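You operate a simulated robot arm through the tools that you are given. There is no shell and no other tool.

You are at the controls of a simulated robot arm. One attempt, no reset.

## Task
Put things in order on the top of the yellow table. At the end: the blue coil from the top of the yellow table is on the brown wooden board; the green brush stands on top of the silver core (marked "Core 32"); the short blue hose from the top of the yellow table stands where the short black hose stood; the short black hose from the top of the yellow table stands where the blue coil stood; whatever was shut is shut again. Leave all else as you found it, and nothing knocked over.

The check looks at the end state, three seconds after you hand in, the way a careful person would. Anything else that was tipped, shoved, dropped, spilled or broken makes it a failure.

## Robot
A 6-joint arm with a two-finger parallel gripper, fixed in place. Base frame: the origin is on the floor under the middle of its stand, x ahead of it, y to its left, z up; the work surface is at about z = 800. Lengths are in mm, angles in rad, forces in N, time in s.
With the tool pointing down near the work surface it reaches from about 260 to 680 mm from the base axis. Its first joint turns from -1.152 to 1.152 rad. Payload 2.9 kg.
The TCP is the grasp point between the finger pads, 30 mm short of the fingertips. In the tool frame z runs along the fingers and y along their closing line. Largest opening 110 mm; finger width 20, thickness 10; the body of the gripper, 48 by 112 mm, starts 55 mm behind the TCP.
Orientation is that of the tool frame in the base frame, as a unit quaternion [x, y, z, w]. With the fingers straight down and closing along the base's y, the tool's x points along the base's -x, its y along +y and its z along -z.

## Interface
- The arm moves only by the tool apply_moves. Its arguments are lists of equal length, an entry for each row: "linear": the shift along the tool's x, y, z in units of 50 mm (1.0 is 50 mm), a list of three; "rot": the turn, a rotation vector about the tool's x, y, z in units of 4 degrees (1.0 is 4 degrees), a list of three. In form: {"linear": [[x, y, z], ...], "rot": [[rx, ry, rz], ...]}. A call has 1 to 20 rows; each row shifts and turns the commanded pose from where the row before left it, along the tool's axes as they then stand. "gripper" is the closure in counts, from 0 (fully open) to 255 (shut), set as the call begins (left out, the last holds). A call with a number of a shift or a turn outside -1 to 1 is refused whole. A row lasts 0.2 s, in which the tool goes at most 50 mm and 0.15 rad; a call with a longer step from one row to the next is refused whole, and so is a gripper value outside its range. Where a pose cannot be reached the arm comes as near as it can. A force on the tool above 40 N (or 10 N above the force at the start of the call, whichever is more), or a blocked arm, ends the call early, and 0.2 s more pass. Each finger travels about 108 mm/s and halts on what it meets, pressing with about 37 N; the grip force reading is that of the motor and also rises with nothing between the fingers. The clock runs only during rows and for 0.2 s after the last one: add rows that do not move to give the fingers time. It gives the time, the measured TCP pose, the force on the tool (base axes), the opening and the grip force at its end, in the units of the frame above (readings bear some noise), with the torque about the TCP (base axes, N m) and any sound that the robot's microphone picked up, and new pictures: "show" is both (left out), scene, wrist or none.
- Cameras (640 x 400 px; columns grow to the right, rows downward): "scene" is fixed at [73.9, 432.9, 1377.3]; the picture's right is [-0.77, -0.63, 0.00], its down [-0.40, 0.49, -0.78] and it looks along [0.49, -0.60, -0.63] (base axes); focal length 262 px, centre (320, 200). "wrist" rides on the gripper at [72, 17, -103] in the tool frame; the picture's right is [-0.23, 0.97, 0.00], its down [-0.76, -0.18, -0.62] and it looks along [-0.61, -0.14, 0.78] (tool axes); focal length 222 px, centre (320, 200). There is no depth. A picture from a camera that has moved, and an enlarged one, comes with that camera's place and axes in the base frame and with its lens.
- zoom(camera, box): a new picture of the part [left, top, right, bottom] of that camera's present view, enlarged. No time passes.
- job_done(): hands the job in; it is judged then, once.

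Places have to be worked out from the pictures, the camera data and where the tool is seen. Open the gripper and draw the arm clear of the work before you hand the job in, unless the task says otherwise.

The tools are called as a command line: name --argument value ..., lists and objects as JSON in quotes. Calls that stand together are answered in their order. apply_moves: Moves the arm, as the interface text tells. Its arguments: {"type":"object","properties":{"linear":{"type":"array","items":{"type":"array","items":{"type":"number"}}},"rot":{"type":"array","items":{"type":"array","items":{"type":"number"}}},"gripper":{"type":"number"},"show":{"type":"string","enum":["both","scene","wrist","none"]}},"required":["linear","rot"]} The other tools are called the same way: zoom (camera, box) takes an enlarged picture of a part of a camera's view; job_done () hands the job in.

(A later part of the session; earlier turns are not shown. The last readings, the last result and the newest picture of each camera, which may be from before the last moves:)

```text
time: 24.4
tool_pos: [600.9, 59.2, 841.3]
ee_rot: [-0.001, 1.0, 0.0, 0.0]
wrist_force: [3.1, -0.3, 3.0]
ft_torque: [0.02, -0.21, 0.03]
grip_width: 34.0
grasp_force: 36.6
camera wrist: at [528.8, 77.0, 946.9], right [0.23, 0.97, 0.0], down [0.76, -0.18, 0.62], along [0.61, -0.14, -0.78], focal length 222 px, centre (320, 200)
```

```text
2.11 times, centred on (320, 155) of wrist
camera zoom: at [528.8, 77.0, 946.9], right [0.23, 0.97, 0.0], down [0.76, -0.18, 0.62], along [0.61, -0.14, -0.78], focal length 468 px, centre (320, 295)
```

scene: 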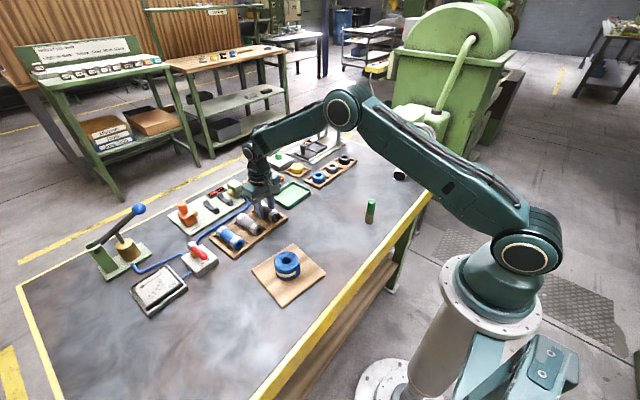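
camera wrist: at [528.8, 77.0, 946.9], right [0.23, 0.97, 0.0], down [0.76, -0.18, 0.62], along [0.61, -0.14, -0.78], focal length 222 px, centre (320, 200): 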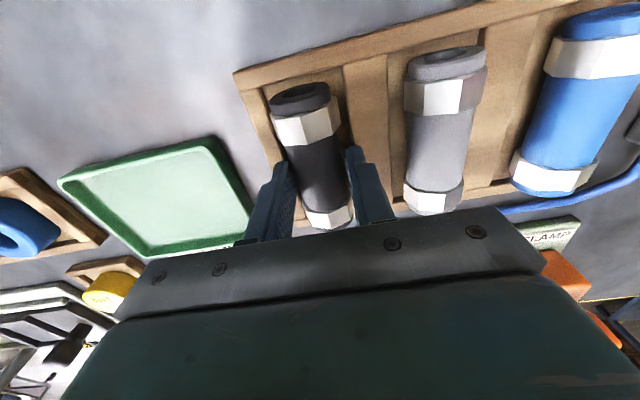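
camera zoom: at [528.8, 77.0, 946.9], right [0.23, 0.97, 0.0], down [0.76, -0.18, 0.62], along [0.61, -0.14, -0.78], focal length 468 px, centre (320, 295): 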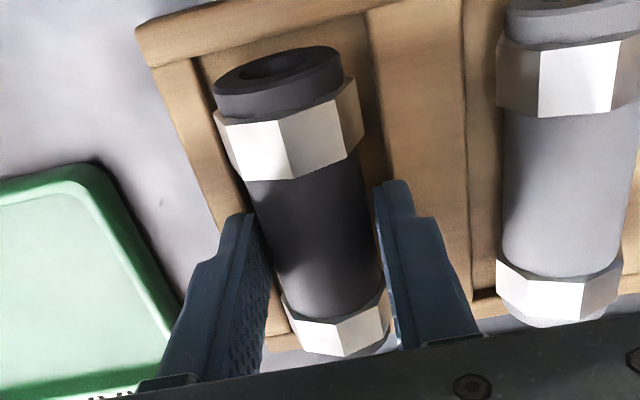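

The hose is gripped at 34.0 mm with 36.6 N. I lift slowly and check that it comes up level and alone.

apply_moves --linear '[[0, 0, -0.1], [0, 0, -0.2], [0, 0, -0.5], [0, 0, -0.7], [0, 0, -0.7], [0, 0, 0]]' --rot '[[0, 0, 0], [0, 0, 0], [0, 0, 0], [0, 0, 0], [0, 0, 0], [0, 0, 0]]' --gripper 215 --show "both"

zoom --camera "scene" --box '[200, 150, 320, 260]'

zoom --camera "wrist" --box '[200, 60, 440, 250]'

```text
time: 25.8
tool_pos: [601.0, 60.4, 952.5]
ee_rot: [0.0, 1.0, 0.0, 0.0]
wrist_force: [1.0, 0.2, -0.2]
ft_torque: [0.02, -0.02, -0.01]
grip_width: 34.1
grasp_force: 37.2
camera wrist: at [528.6, 78.4, 1056.8], right [0.23, 0.97, 0.0], down [0.76, -0.18, 0.62], along [0.61, -0.14, -0.78], focal length 222 px, centre (320, 200)
```

scene: 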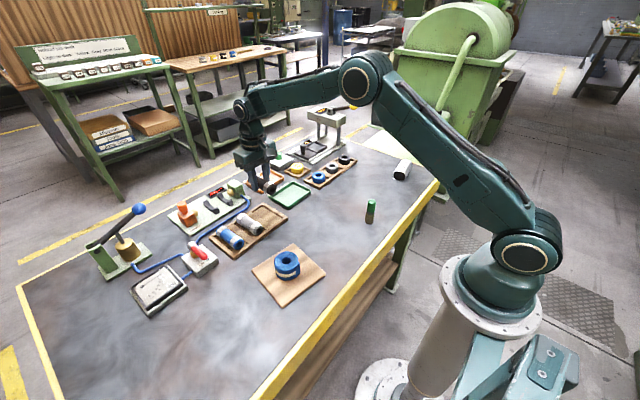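
wrist: 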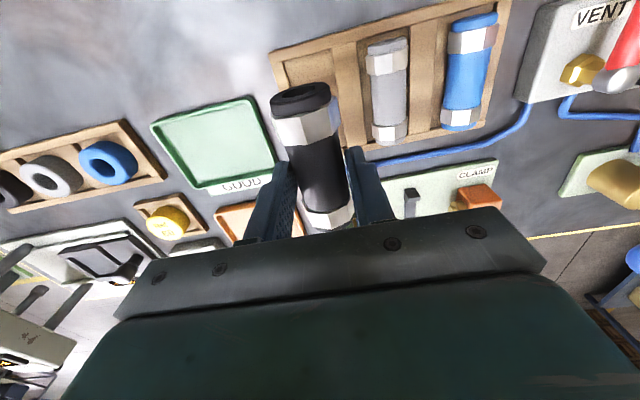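

```text
3.64 times, centred on (260, 205) of scene
camera zoom: at [73.9, 432.9, 1377.3], right [-0.77, -0.63, 0.0], down [-0.4, 0.49, -0.78], along [0.49, -0.6, -0.63], focal length 953 px, centre (538, 182)
```

zoom: 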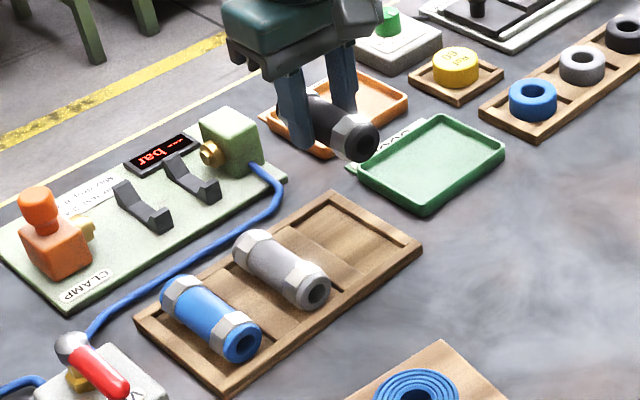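

```text
2.11 times, centred on (320, 155) of wrist
camera zoom: at [528.6, 78.4, 1056.8], right [0.23, 0.97, 0.0], down [0.76, -0.18, 0.62], along [0.61, -0.14, -0.78], focal length 468 px, centre (320, 295)
```

zoom: 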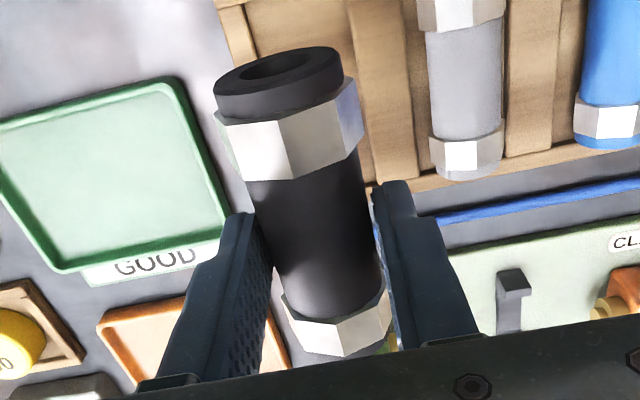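

The black hose hangs level and the rack slot is empty with the other two hoses undisturbed. I retreat in x first, then carry it in y to above the coil's old spot (454.5, 429).

apply_moves --linear '[[0.426, 0, 0], [0.8, 0, 0], [0.8, 0, 0], [0.6, 0, 0], [0.3, 0.4, 0], [0, 0.7, 0], [0, 0.85, 0], [0, 0.85, 0], [0, 0.85, 0], [0, 0.85, 0], [0, 0.85, 0], [0, 0.85, 0], [0, 0.7, 0], [0, 0.496, 0], [0, 0, 0], [0, 0, 0]]' --rot '[[0, 0, 0], [0, 0, 0], [0, 0, 0], [0, 0, 0], [0, 0, 0], [0, 0, 0], [0, 0, 0], [0, 0, 0], [0, 0, 0], [0, 0, 0], [0, 0, 0], [0, 0, 0], [0, 0, 0], [0, 0, 0], [0, 0, 0], [0, 0, 0]]' --gripper 215 --show "both"

zoom --camera "scene" --box '[60, 230, 260, 380]'

```text
time: 29.2
tool_pos: [455.2, 428.8, 952.3]
ee_rot: [0.001, 1.0, 0.0, 0.0]
wrist_force: [0.4, 0.9, -1.1]
ft_torque: [0.0, 0.01, -0.02]
grip_width: 33.9
grasp_force: 37.0
camera wrist: at [382.8, 445.5, 1056.8], right [0.23, 0.97, 0.0], down [0.76, -0.18, 0.62], along [0.61, -0.14, -0.78], focal length 222 px, centre (320, 200)
```

scene: 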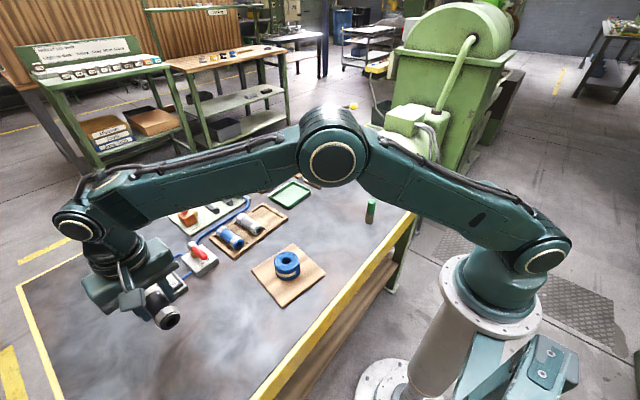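
wrist: 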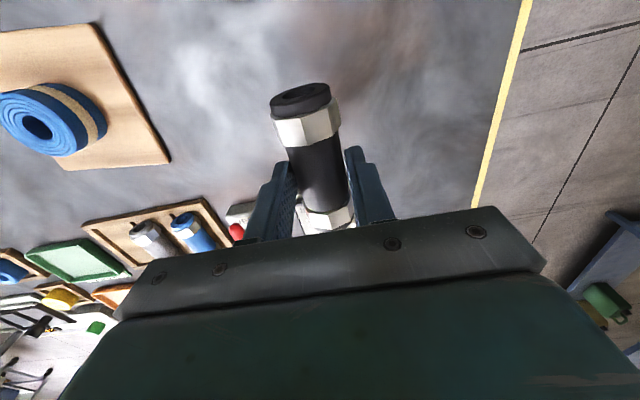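

```text
2.67 times, centred on (160, 305) of scene
camera zoom: at [73.9, 433.0, 1377.3], right [-0.77, -0.63, 0.0], down [-0.4, 0.49, -0.78], along [0.49, -0.6, -0.63], focal length 699 px, centre (747, -80)
```

zoom: 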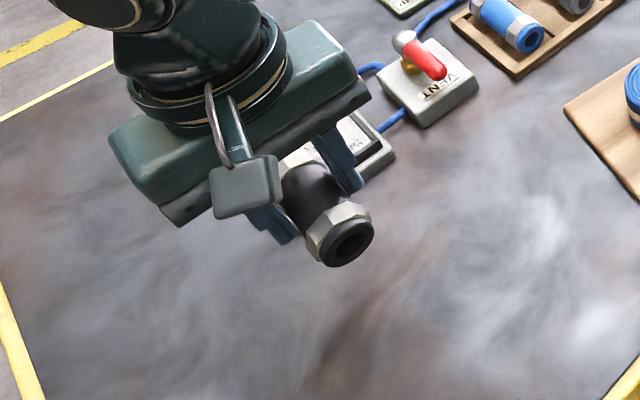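

The hose is above the coil's old place. I lower to z≈848 and then probe for table contact.

apply_moves --linear '[[0, 0, 0.5], [0, 0, 0.6], [0, 0, 0.6], [0, 0, 0.3], [0, 0, 0.1], [0, 0, 0]]' --rot '[[0, 0, 0], [0, 0, 0], [0, 0, 0], [0, 0, 0], [0, 0, 0], [0, 0, 0]]' --gripper 215 --show "both"

zoom --camera "scene" --box '[120, 290, 220, 370]'

```text
time: 30.6
tool_pos: [454.3, 429.1, 847.7]
ee_rot: [0.0, 1.0, -0.001, -0.001]
wrist_force: [-0.2, 0.0, -0.8]
ft_torque: [0.0, -0.01, -0.01]
grip_width: 34.0
grasp_force: 36.7
camera wrist: at [382.3, 447.0, 952.3], right [0.23, 0.97, 0.0], down [0.76, -0.18, 0.62], along [0.61, -0.14, -0.78], focal length 222 px, centre (320, 200)
```

scene: 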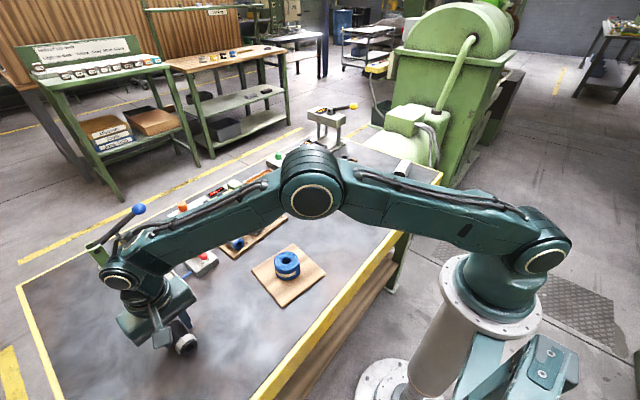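
wrist: 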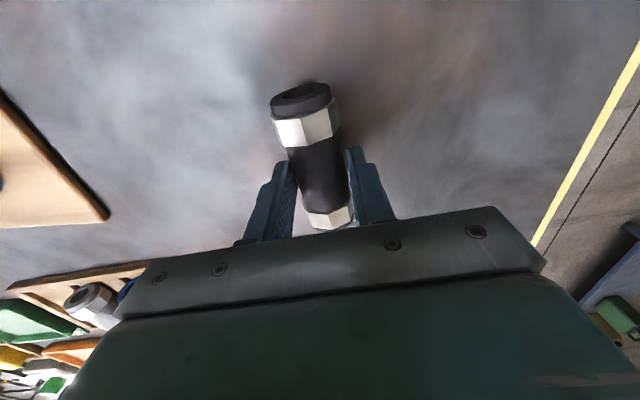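

```text
5.00 times, centred on (170, 330) of scene
camera zoom: at [73.9, 433.0, 1377.3], right [-0.77, -0.63, 0.0], down [-0.4, 0.49, -0.78], along [0.49, -0.6, -0.63], focal length 1310 px, centre (1070, -450)
```

zoom: 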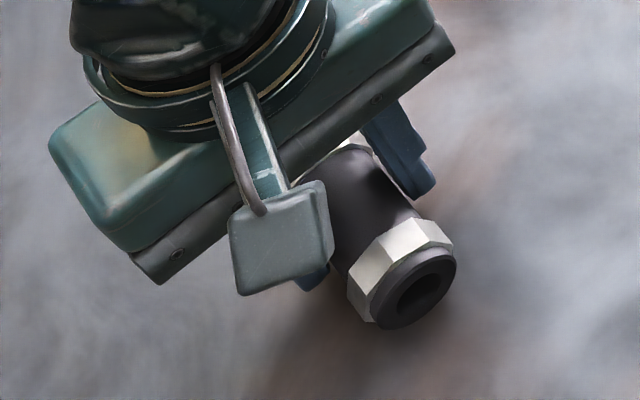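

No contact yet (‑0.8 N is its weight). I step down 3 mm.

apply_moves --linear '[[0, 0, 0.02], [0, 0, 0.02], [0, 0, 0.02], [0, 0, 0]]' --rot '[[0, 0, 0], [0, 0, 0], [0, 0, 0], [0, 0, 0]]' --gripper 215 --show "none"

apply_moves --linear '[[0, 0, 0.02], [0, 0, 0]]' --rot '[[0, 0, 0], [0, 0, 0]]' --gripper 215 --show "none"

```text
time: 31.6
tool_pos: [454.1, 428.6, 845.8]
ee_rot: [-0.001, 1.0, 0.0, 0.001]
wrist_force: [0.2, 0.1, -0.8]
ft_torque: [0.0, 0.02, 0.02]
grip_width: 34.1
grasp_force: 37.4
```

```text
time: 32.2
tool_pos: [455.3, 428.1, 844.3]
ee_rot: [0.0, 1.0, 0.0, -0.001]
wrist_force: [0.0, 0.0, -0.4]
ft_torque: [-0.02, -0.02, 0.0]
grip_width: 34.2
grasp_force: 36.8
```

Tracked z≈844.4, still free. I continue in 1 mm steps.

apply_moves --linear '[[0, 0, 0.02], [0, 0, 0]]' --rot '[[0, 0, 0], [0, 0, 0]]' --gripper 215 --show "none"

apply_moves --linear '[[0, 0, 0.02], [0, 0, 0]]' --rot '[[0, 0, 0], [0, 0, 0]]' --gripper 215 --show "none"

```text
time: 32.8
tool_pos: [454.8, 429.1, 843.1]
ee_rot: [0.0, 1.0, -0.001, 0.0]
wrist_force: [0.8, 1.1, -1.8]
ft_torque: [0.01, 0.01, -0.02]
grip_width: 34.0
grasp_force: 37.2
```

```text
time: 33.4
tool_pos: [454.9, 428.3, 843.0]
ee_rot: [0.0, 1.0, 0.0, 0.0]
wrist_force: [0.6, 0.1, -0.7]
ft_torque: [-0.03, 0.0, -0.02]
grip_width: 34.2
grasp_force: 36.7
```

Still free at 842.4. Another 1 mm step.

apply_moves --linear '[[0, 0, 0.02], [0, 0, 0]]' --rot '[[0, 0, 0], [0, 0, 0]]' --gripper 215 --show "none"

```text
time: 34.0
tool_pos: [455.6, 427.7, 841.5]
ee_rot: [0.001, 1.0, 0.0, 0.0]
wrist_force: [0.7, 0.7, -1.9]
ft_torque: [0.0, -0.01, 0.02]
grip_width: 33.8
grasp_force: 37.2
```

No contact yet; one more.

apply_moves --linear '[[0, 0, 0.02], [0, 0, 0]]' --rot '[[0, 0, 0], [0, 0, 0]]' --gripper 215 --show "none"

```text
time: 34.6
tool_pos: [454.6, 428.2, 839.1]
ee_rot: [0.0, 1.0, 0.0, -0.001]
wrist_force: [-0.8, -0.7, -1.4]
ft_torque: [0.0, 0.02, 0.0]
grip_width: 34.0
grasp_force: 37.4
```

Tracked z≈840.4, still free. Another step, with a picture to judge the gap.

apply_moves --linear '[[0, 0, 0.02], [0, 0, 0]]' --rot '[[0, 0, 0], [0, 0, 0]]' --gripper 215 --show "none"

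zoom --camera "scene" --box '[160, 315, 220, 365]'

```text
time: 35.2
tool_pos: [455.6, 428.5, 838.7]
ee_rot: [0.0, 1.0, 0.0, -0.001]
wrist_force: [-0.1, 0.0, -1.0]
ft_torque: [-0.02, 0.03, 0.01]
grip_width: 34.1
grasp_force: 37.7
```

```text
8.00 times, centred on (190, 340) of scene
camera zoom: at [73.9, 433.0, 1377.3], right [-0.77, -0.63, 0.0], down [-0.4, 0.49, -0.78], along [0.49, -0.6, -0.63], focal length 2096 px, centre (1360, -920)
```

zoom: 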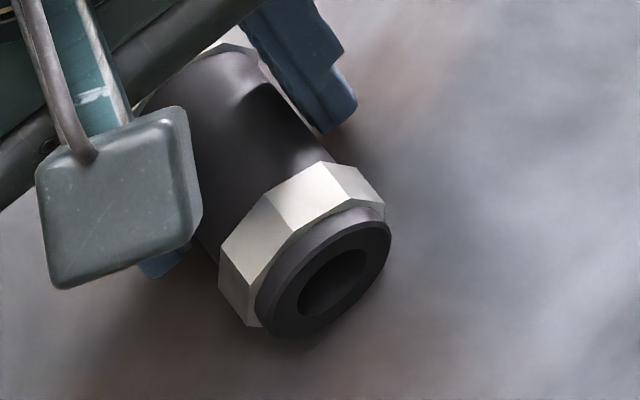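

Very close to the table by the shadow. I keep stepping 1 mm.

apply_moves --linear '[[0, 0, 0.02], [0, 0, 0]]' --rot '[[0, 0, 0], [0, 0, 0]]' --gripper 215 --show "none"

```text
time: 35.8
tool_pos: [454.6, 429.2, 838.5]
ee_rot: [0.0, 1.0, 0.0, 0.001]
wrist_force: [-0.9, 0.5, -0.8]
ft_torque: [0.0, 0.02, -0.01]
grip_width: 34.1
grasp_force: 37.3
```

Still -0.8 N only. Next millimetre.

apply_moves --linear '[[0, 0, 0.02], [0, 0, 0]]' --rot '[[0, 0, 0], [0, 0, 0]]' --gripper 215 --show "none"

```text
time: 36.4
tool_pos: [454.2, 428.3, 836.7]
ee_rot: [0.0, 1.0, 0.001, -0.001]
wrist_force: [-0.9, -0.3, 0.5]
ft_torque: [-0.01, 0.0, -0.04]
grip_width: 34.1
grasp_force: 36.7
```

The vertical force is beginning to shift. I go another 0.6 mm.

apply_moves --linear '[[0, 0, 0.012], [0, 0, 0]]' --rot '[[0, 0, 0], [0, 0, 0]]' --gripper 215 --show "none"

```text
time: 37.0
tool_pos: [454.3, 428.3, 836.7]
ee_rot: [0.001, 1.0, -0.001, 0.0]
wrist_force: [-0.2, -3.4, 6.0]
ft_torque: [-0.15, 0.0, 0.01]
grip_width: 34.0
grasp_force: 37.3
```

Light contact of about 6 N: the hose rests on the table. I open the gripper.

apply_moves --linear '[[0, 0, 0], [0, 0, 0], [0, 0, 0], [0, 0, 0]]' --rot '[[0, 0, 0], [0, 0, 0], [0, 0, 0], [0, 0, 0]]' --gripper 70 --show "both"

zoom --camera "wrist" --box '[200, 60, 440, 250]'

zoom --camera "scene" --box '[160, 315, 220, 365]'

```text
time: 38.0
tool_pos: [453.4, 429.2, 835.5]
ee_rot: [0.001, 1.0, 0.0, 0.001]
wrist_force: [0.7, 0.5, 0.9]
ft_torque: [-0.01, -0.04, -0.02]
grip_width: 79.9
grasp_force: 0.1
camera wrist: at [381.9, 446.7, 940.2], right [0.23, 0.97, 0.0], down [0.76, -0.18, 0.62], along [0.61, -0.14, -0.78], focal length 222 px, centre (320, 200)
```

scene: 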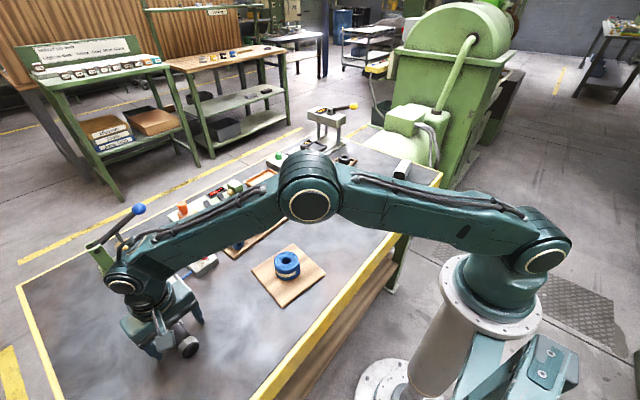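
wrist: 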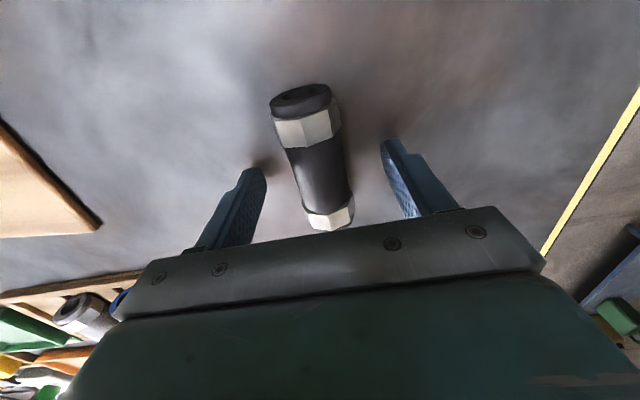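

```text
2.11 times, centred on (320, 155) of wrist
camera zoom: at [381.9, 446.7, 940.2], right [0.23, 0.97, 0.0], down [0.76, -0.18, 0.62], along [0.61, -0.14, -0.78], focal length 468 px, centre (320, 295)
```

zoom: 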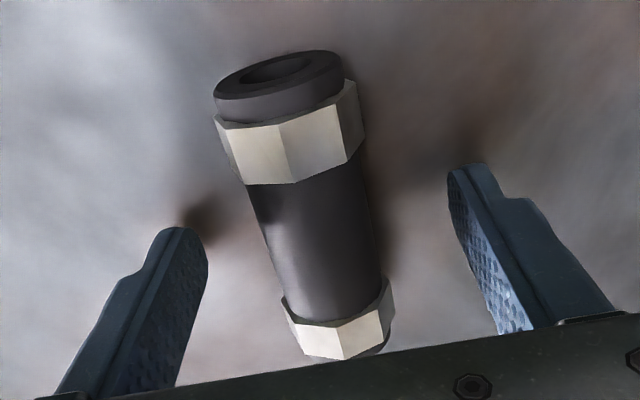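

```text
8.00 times, centred on (190, 340) of scene
camera zoom: at [73.9, 432.9, 1377.3], right [-0.77, -0.63, 0.0], down [-0.4, 0.49, -0.78], along [0.49, -0.6, -0.63], focal length 2096 px, centre (1360, -920)
```

zoom: 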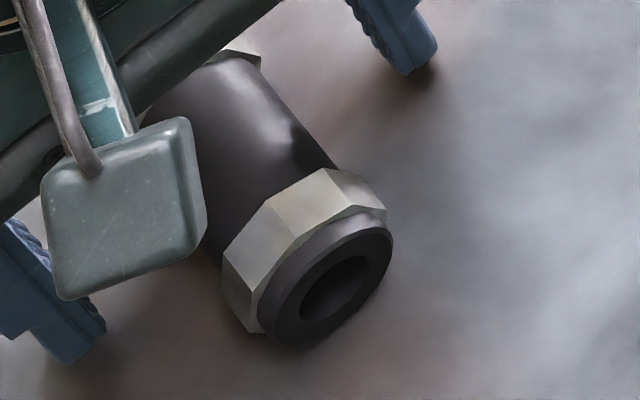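

The black hose lies steady at the coil's old spot. I rise straight up and move to above the blue hose (600, 199), with the opening set to about 54 mm to stay clear of the grey hose and the vent box.

apply_moves --linear '[[0, 0, -0.3], [0, 0, -0.7], [0, 0, -0.8], [0, 0, -0.6], [0, -0.766, 0], [0, -0.766, 0], [0, -0.766, 0], [0, -0.766, 0], [0, -0.766, 0], [0, -0.766, 0], [-0.7315, 0, 0], [-0.7315, 0, 0], [-0.7315, 0, 0], [-0.7315, 0, 0], [0, 0, 0]]' --rot '[[0, 0, 0], [0, 0, 0], [0, 0, 0], [0, 0, 0], [0, 0, 0], [0, 0, 0], [0, 0, 0], [0, 0, 0], [0, 0, 0], [0, 0, 0], [0, 0, 0], [0, 0, 0], [0, 0, 0], [0, 0, 0], [0, 0, 0]]' --gripper 70 --show "both"

zoom --camera "wrist" --box '[200, 60, 440, 250]'

zoom --camera "scene" --box '[150, 190, 310, 290]'

zoom --camera "scene" --box '[120, 290, 240, 380]'

```text
time: 41.2
tool_pos: [602.9, 198.0, 957.0]
ee_rot: [0.0, 1.0, 0.0, 0.001]
wrist_force: [0.0, 0.8, -0.8]
ft_torque: [-0.02, 0.01, -0.02]
grip_width: 79.7
grasp_force: 0.0
camera wrist: at [530.0, 216.3, 1060.2], right [0.23, 0.97, 0.0], down [0.76, -0.18, 0.62], along [0.61, -0.14, -0.78], focal length 222 px, centre (320, 200)
```

scene: 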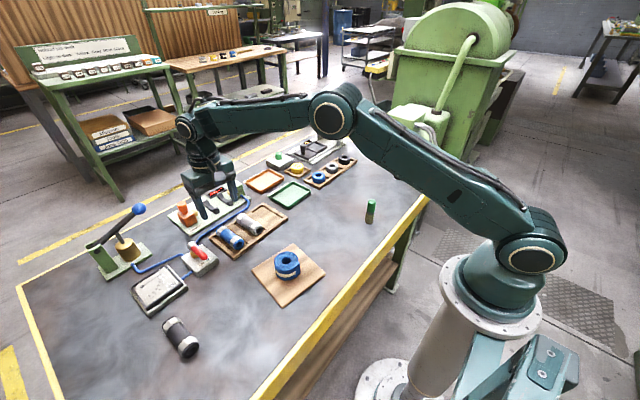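
wrist: 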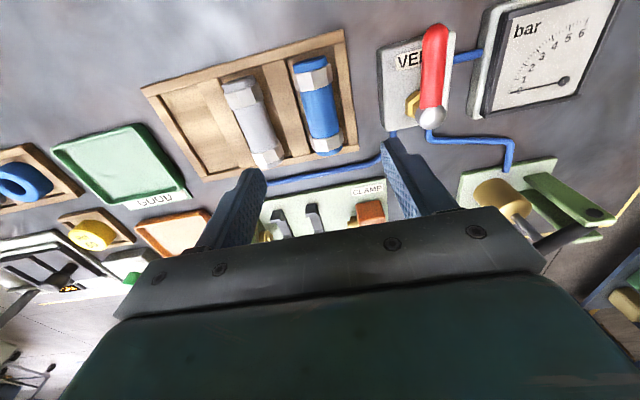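

```text
2.11 times, centred on (320, 155) of wrist
camera zoom: at [530.0, 216.3, 1060.2], right [0.23, 0.97, 0.0], down [0.76, -0.18, 0.62], along [0.61, -0.14, -0.78], focal length 468 px, centre (320, 295)
```

zoom: 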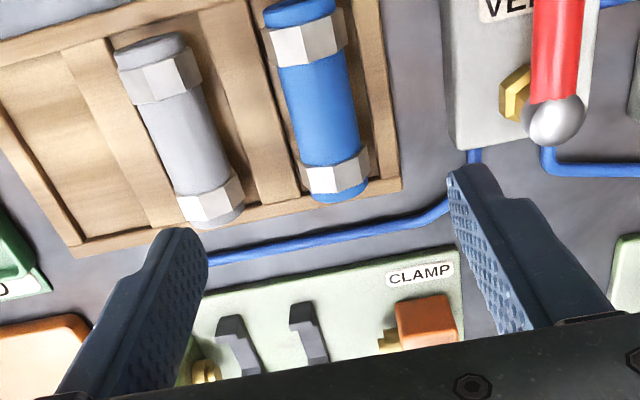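

```text
4.00 times, centred on (230, 240) of scene
camera zoom: at [73.9, 432.9, 1377.3], right [-0.77, -0.63, 0.0], down [-0.4, 0.49, -0.78], along [0.49, -0.6, -0.63], focal length 1048 px, centre (680, 40)
```

zoom: 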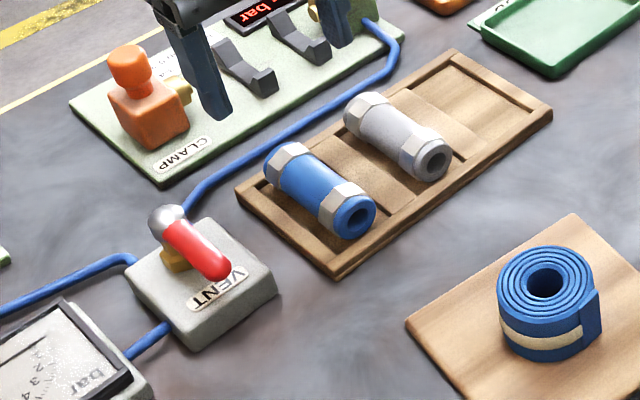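

```text
4.44 times, centred on (180, 335) of scene
camera zoom: at [73.9, 432.9, 1377.3], right [-0.77, -0.63, 0.0], down [-0.4, 0.49, -0.78], along [0.49, -0.6, -0.63], focal length 1164 px, centre (942, -400)
```

zoom: 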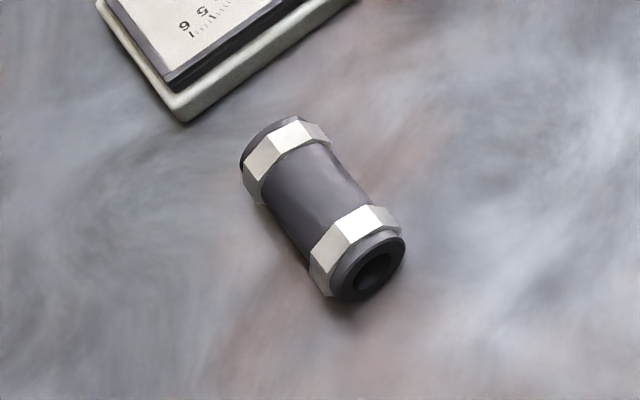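

The black hose sits properly at the coil's old place, and the blue hose axis is at y≈199.7, centre x≈601. I narrow the opening to 54 mm and descend to z≈850 first.

apply_moves --linear '[[0, 0.006, 0], [0, 0, 0], [0, 0, 0.6], [0, 0, 0.7], [0, 0, 0.5], [0, 0, 0.3], [0, 0, 0]]' --rot '[[0, 0, 0], [0, 0, 0], [0, 0, 0], [0, 0, 0], [0, 0, 0], [0, 0, 0], [0, 0, 0]]' --gripper 130 --show "both"

zoom --camera "wrist" --box '[200, 60, 440, 250]'

zoom --camera "scene" --box '[180, 190, 280, 270]'

```text
time: 42.8
tool_pos: [600.1, 199.5, 852.7]
ee_rot: [0.0, 1.0, 0.0, 0.001]
wrist_force: [0.8, -0.4, -0.2]
ft_torque: [-0.01, 0.01, 0.0]
grip_width: 54.0
grasp_force: 0.1
camera wrist: at [528.1, 217.5, 956.5], right [0.23, 0.97, 0.0], down [0.76, -0.18, 0.62], along [0.61, -0.14, -0.78], focal length 222 px, centre (320, 200)
```

scene: 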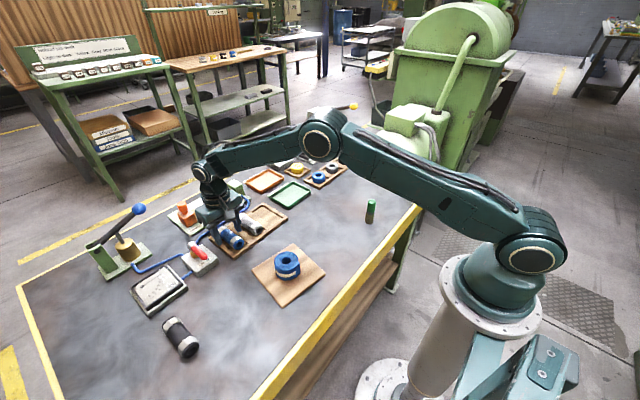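
wrist: 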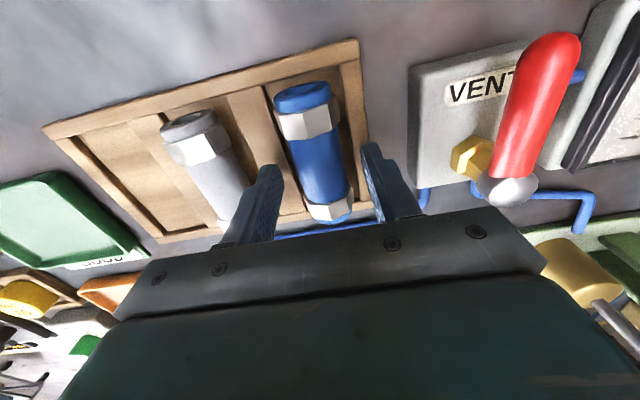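

```text
2.11 times, centred on (320, 155) of wrist
camera zoom: at [528.1, 217.5, 956.5], right [0.23, 0.97, 0.0], down [0.76, -0.18, 0.62], along [0.61, -0.14, -0.78], focal length 468 px, centre (320, 295)
```

zoom: 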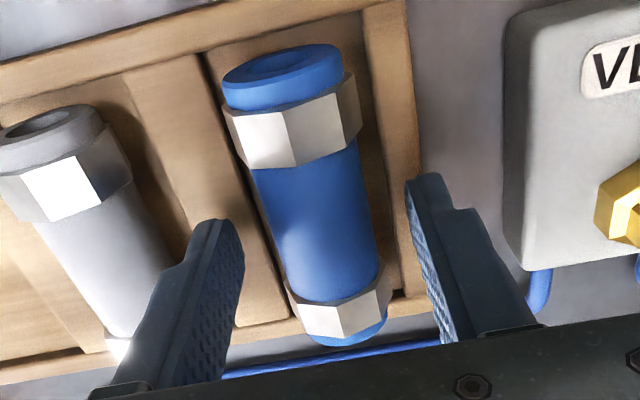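

```text
5.00 times, centred on (230, 230) of scene
camera zoom: at [73.9, 432.9, 1377.3], right [-0.77, -0.63, 0.0], down [-0.4, 0.49, -0.78], along [0.49, -0.6, -0.63], focal length 1310 px, centre (770, 50)
```

zoom: 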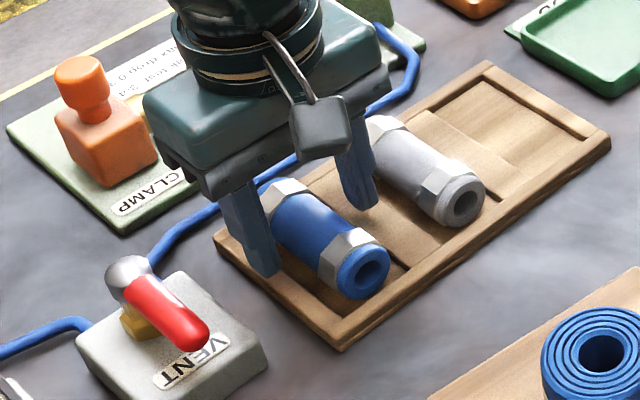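

The fingers straddle the blue hose with clearance on both sides. I descend to z≈844, just above the rack top level.

apply_moves --linear '[[0, 0, 0.06], [0, 0, 0.05], [0, 0, 0.046], [0, 0, 0]]' --rot '[[0, 0, 0], [0, 0, 0], [0, 0, 0], [0, 0, 0]]' --gripper 130 --show "none"

```text
time: 43.8
tool_pos: [601.3, 200.5, 843.3]
ee_rot: [0.0, 1.0, 0.0, 0.0]
wrist_force: [0.0, -0.3, 0.0]
ft_torque: [0.03, 0.0, 0.02]
grip_width: 53.9
grasp_force: 0.1
```

No contact. I close on the blue hose.

apply_moves --linear '[[0, 0, 0], [0, 0, 0], [0, 0, 0], [0, 0, 0]]' --rot '[[0, 0, 0], [0, 0, 0], [0, 0, 0], [0, 0, 0]]' --gripper 215 --show "wrist"

zoom --camera "wrist" --box '[200, 60, 440, 250]'

```text
time: 44.8
tool_pos: [601.2, 199.2, 844.4]
ee_rot: [0.0, 1.0, 0.0, -0.001]
wrist_force: [0.4, 0.4, 0.3]
ft_torque: [-0.02, 0.02, 0.01]
grip_width: 33.9
grasp_force: 36.9
camera wrist: at [528.9, 217.1, 948.5], right [0.23, 0.97, 0.0], down [0.76, -0.18, 0.62], along [0.61, -0.14, -0.78], focal length 222 px, centre (320, 200)
```

wrist: 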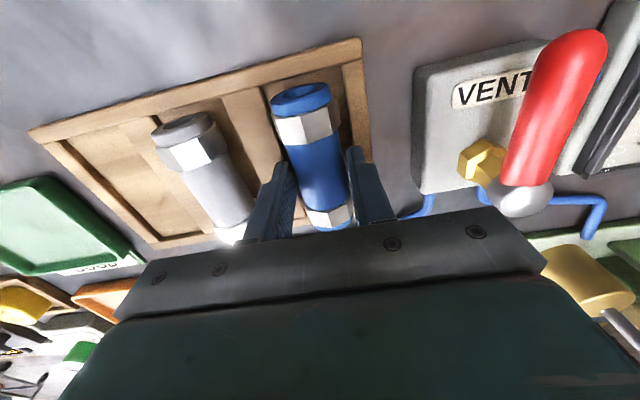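

```text
2.11 times, centred on (320, 155) of wrist
camera zoom: at [528.9, 217.1, 948.5], right [0.23, 0.97, 0.0], down [0.76, -0.18, 0.62], along [0.61, -0.14, -0.78], focal length 468 px, centre (320, 295)
```

zoom: 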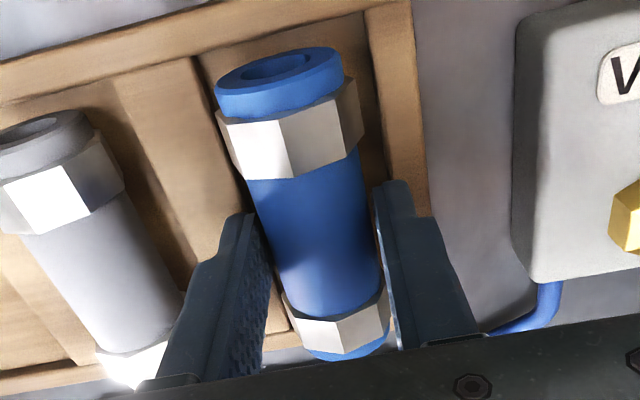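

Blue is gripped at 33.9 mm, sitting in the hand just as the black one did. I lift 100 mm and carry it 140 mm in -y over the empty slot.

apply_moves --linear '[[0, 0, -0.1], [0, 0, -0.3], [0, 0, -0.6], [0, 0, -0.6], [0, 0, -0.4], [0, -0.4, 0], [0, -0.7, 0], [0, -0.7, 0], [0, -0.6, 0], [0, -0.404, 0], [0, 0, 0], [0, 0, 0]]' --rot '[[0, 0, 0], [0, 0, 0], [0, 0, 0], [0, 0, 0], [0, 0, 0], [0, 0, 0], [0, 0, 0], [0, 0, 0], [0, 0, 0], [0, 0, 0], [0, 0, 0], [0, 0, 0]]' --gripper 215 --show "both"

zoom --camera "wrist" --box '[200, 60, 440, 250]'

zoom --camera "scene" --box '[190, 170, 310, 265]'

```text
time: 47.4
tool_pos: [600.9, 57.8, 943.7]
ee_rot: [0.0, 1.0, 0.0, -0.001]
wrist_force: [0.2, 1.0, -1.1]
ft_torque: [0.02, 0.02, 0.01]
grip_width: 34.2
grasp_force: 36.6
camera wrist: at [528.4, 76.3, 1047.8], right [0.23, 0.97, 0.0], down [0.76, -0.18, 0.62], along [0.61, -0.14, -0.78], focal length 222 px, centre (320, 200)
```

scene: 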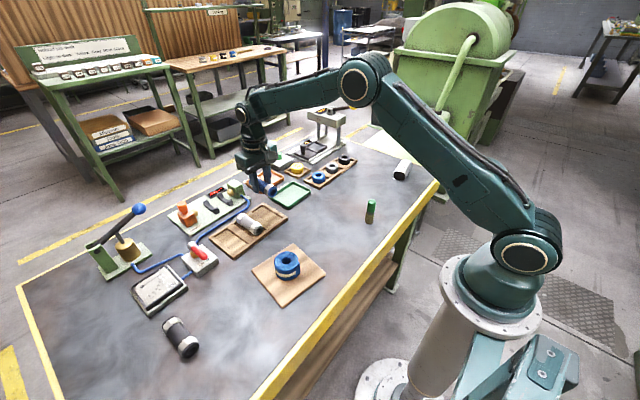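
wrist: 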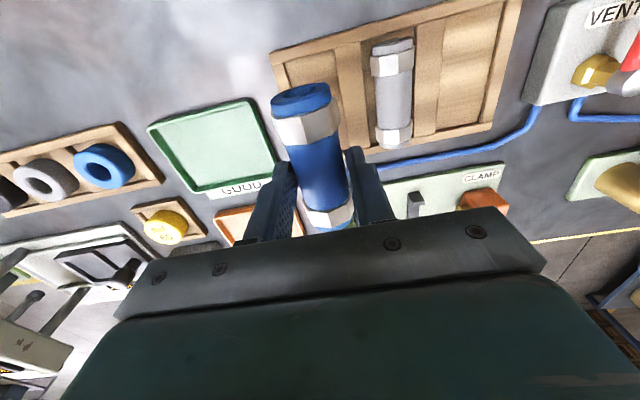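

```text
2.11 times, centred on (320, 155) of wrist
camera zoom: at [528.4, 76.3, 1047.8], right [0.23, 0.97, 0.0], down [0.76, -0.18, 0.62], along [0.61, -0.14, -0.78], focal length 468 px, centre (320, 295)
```

zoom: 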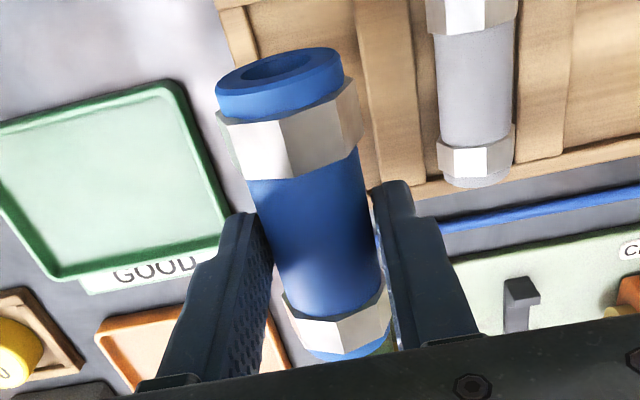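

```text
4.21 times, centred on (250, 218) of scene
camera zoom: at [73.9, 432.9, 1377.3], right [-0.77, -0.63, 0.0], down [-0.4, 0.49, -0.78], along [0.49, -0.6, -0.63], focal length 1103 px, centre (615, 126)
```

zoom: 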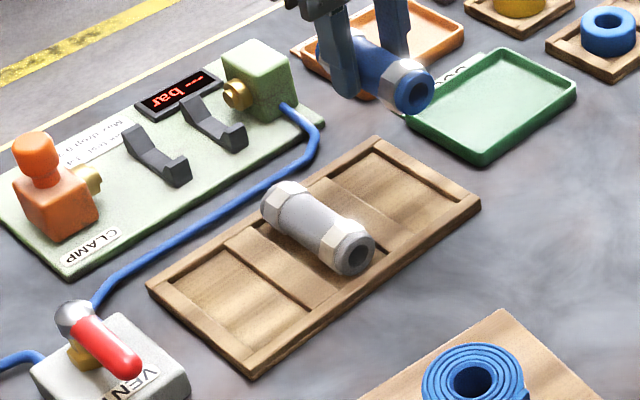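

Blue hangs level over the empty slot. I lower to z≈852 and look before the last few millimetres.

apply_moves --linear '[[0, 0, 0.5], [0, 0, 0.6], [0, 0, 0.5], [0, 0, 0.24], [0, 0, 0]]' --rot '[[0, 0, 0], [0, 0, 0], [0, 0, 0], [0, 0, 0], [0, 0, 0]]' --gripper 215 --show "both"

zoom --camera "wrist" --box '[200, 60, 440, 250]'

zoom --camera "scene" --box '[230, 190, 300, 240]'

```text
time: 48.6
tool_pos: [600.1, 58.4, 852.5]
ee_rot: [0.0, 1.0, 0.0, 0.0]
wrist_force: [0.5, -0.2, -0.6]
ft_torque: [-0.02, -0.01, 0.02]
grip_width: 34.2
grasp_force: 37.2
camera wrist: at [529.1, 76.2, 956.7], right [0.23, 0.97, 0.0], down [0.76, -0.18, 0.62], along [0.61, -0.14, -0.78], focal length 222 px, centre (320, 200)
```

scene: 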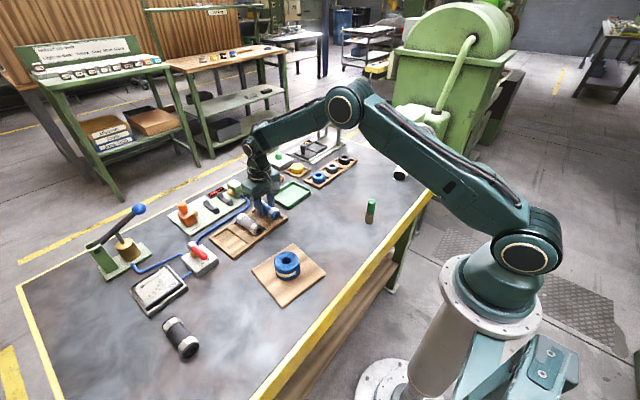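
wrist: 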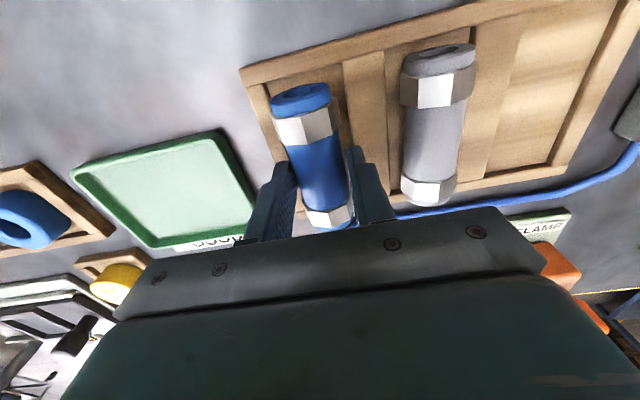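

```text
2.11 times, centred on (320, 155) of wrist
camera zoom: at [529.1, 76.2, 956.7], right [0.23, 0.97, 0.0], down [0.76, -0.18, 0.62], along [0.61, -0.14, -0.78], focal length 468 px, centre (320, 295)
```

zoom: 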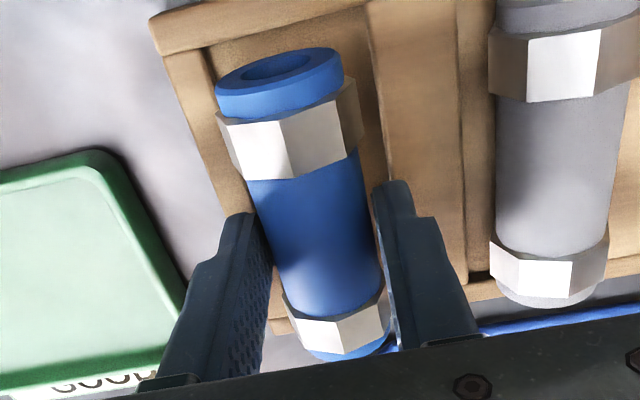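

```text
8.00 times, centred on (265, 215) of scene
camera zoom: at [73.9, 432.9, 1377.3], right [-0.77, -0.63, 0.0], down [-0.4, 0.49, -0.78], along [0.49, -0.6, -0.63], focal length 2096 px, centre (760, 80)
```

zoom: 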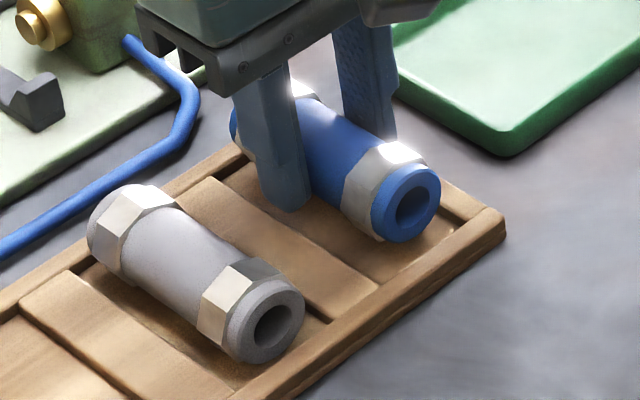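

Aligned with the slot. I lower 6 mm to z≈846, then continue in small steps.

apply_moves --linear '[[0, 0, 0.04], [0, 0, 0.04], [0, 0, 0.04], [0, 0, 0]]' --rot '[[0, 0, 0], [0, 0, 0], [0, 0, 0], [0, 0, 0]]' --gripper 215 --show "none"

apply_moves --linear '[[0, 0, 0.02], [0, 0, 0]]' --rot '[[0, 0, 0], [0, 0, 0]]' --gripper 215 --show "none"

```text
time: 49.6
tool_pos: [601.3, 59.5, 845.7]
ee_rot: [0.0, 1.0, 0.0, 0.0]
wrist_force: [0.3, -0.8, -0.5]
ft_torque: [-0.03, 0.04, 0.0]
grip_width: 34.1
grasp_force: 37.1
```

```text
time: 50.2
tool_pos: [600.7, 59.4, 844.4]
ee_rot: [0.0, 1.0, 0.0, -0.001]
wrist_force: [0.1, 0.1, -1.0]
ft_torque: [-0.01, 0.0, 0.0]
grip_width: 34.0
grasp_force: 37.5
```

Tracked z=845, free. Half-millimetre steps now.

apply_moves --linear '[[0, 0, 0.014], [0, 0, 0]]' --rot '[[0, 0, 0], [0, 0, 0]]' --gripper 215 --show "none"

```text
time: 50.8
tool_pos: [601.4, 59.5, 844.2]
ee_rot: [0.001, 1.0, 0.0, 0.001]
wrist_force: [-0.4, -0.5, 3.5]
ft_torque: [-0.01, 0.12, 0.0]
grip_width: 33.8
grasp_force: 37.0
```

Contact begins (3.5 N). I add 0.4 mm and then check.

apply_moves --linear '[[0, 0, 0.008], [0, 0, 0]]' --rot '[[0, 0, 0], [0, 0, 0]]' --gripper 215 --show "none"

```text
time: 51.4
tool_pos: [602.0, 58.8, 842.8]
ee_rot: [0.0, 1.0, 0.0, 0.0]
wrist_force: [-4.0, -2.7, 8.7]
ft_torque: [-0.09, 0.1, -0.03]
grip_width: 34.0
grasp_force: 37.0
```

The hose is seated. I open to 54 mm so the fingers clear the grey hose.

apply_moves --linear '[[0, 0, 0], [0, 0, 0], [0, 0, 0]]' --rot '[[0, 0, 0], [0, 0, 0], [0, 0, 0]]' --gripper 130 --show "both"

zoom --camera "wrist" --box '[200, 60, 440, 250]'

zoom --camera "scene" --box '[230, 190, 300, 240]'

```text
time: 52.2
tool_pos: [600.2, 60.2, 843.2]
ee_rot: [-0.002, 1.0, 0.0, 0.0]
wrist_force: [-0.3, -0.9, 1.1]
ft_torque: [0.0, 0.01, 0.0]
grip_width: 53.7
grasp_force: 0.1
camera wrist: at [528.7, 77.4, 947.7], right [0.23, 0.97, 0.0], down [0.76, -0.18, 0.62], along [0.61, -0.14, -0.78], focal length 222 px, centre (320, 200)
```

scene: 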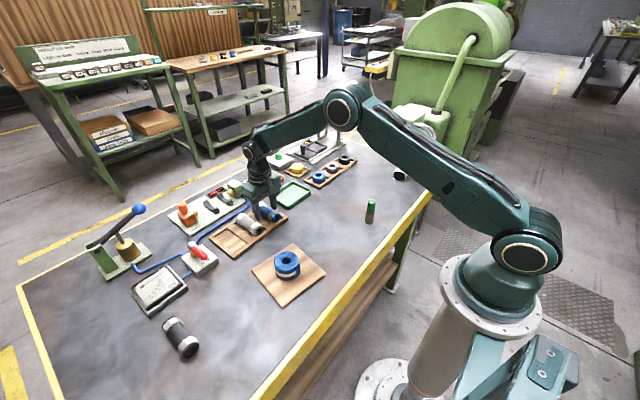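
wrist: 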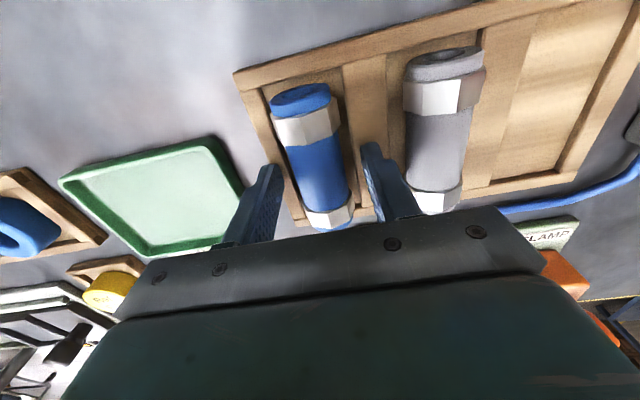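

```text
2.11 times, centred on (320, 155) of wrist
camera zoom: at [528.7, 77.4, 947.7], right [0.23, 0.97, 0.0], down [0.76, -0.18, 0.62], along [0.61, -0.14, -0.78], focal length 468 px, centre (320, 295)
```

zoom: 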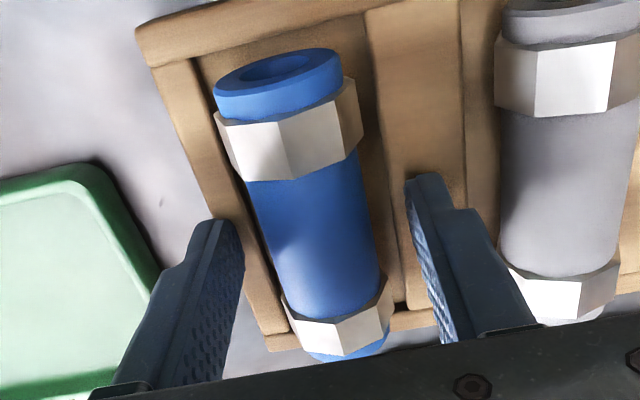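

```text
8.00 times, centred on (265, 215) of scene
camera zoom: at [73.9, 432.9, 1377.3], right [-0.77, -0.63, 0.0], down [-0.4, 0.49, -0.78], along [0.49, -0.6, -0.63], focal length 2096 px, centre (760, 80)
```

zoom: 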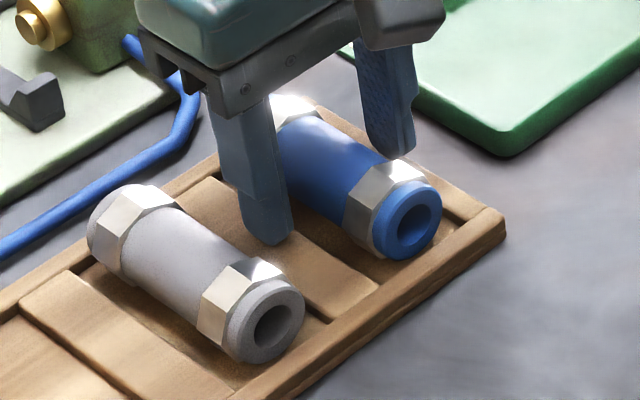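

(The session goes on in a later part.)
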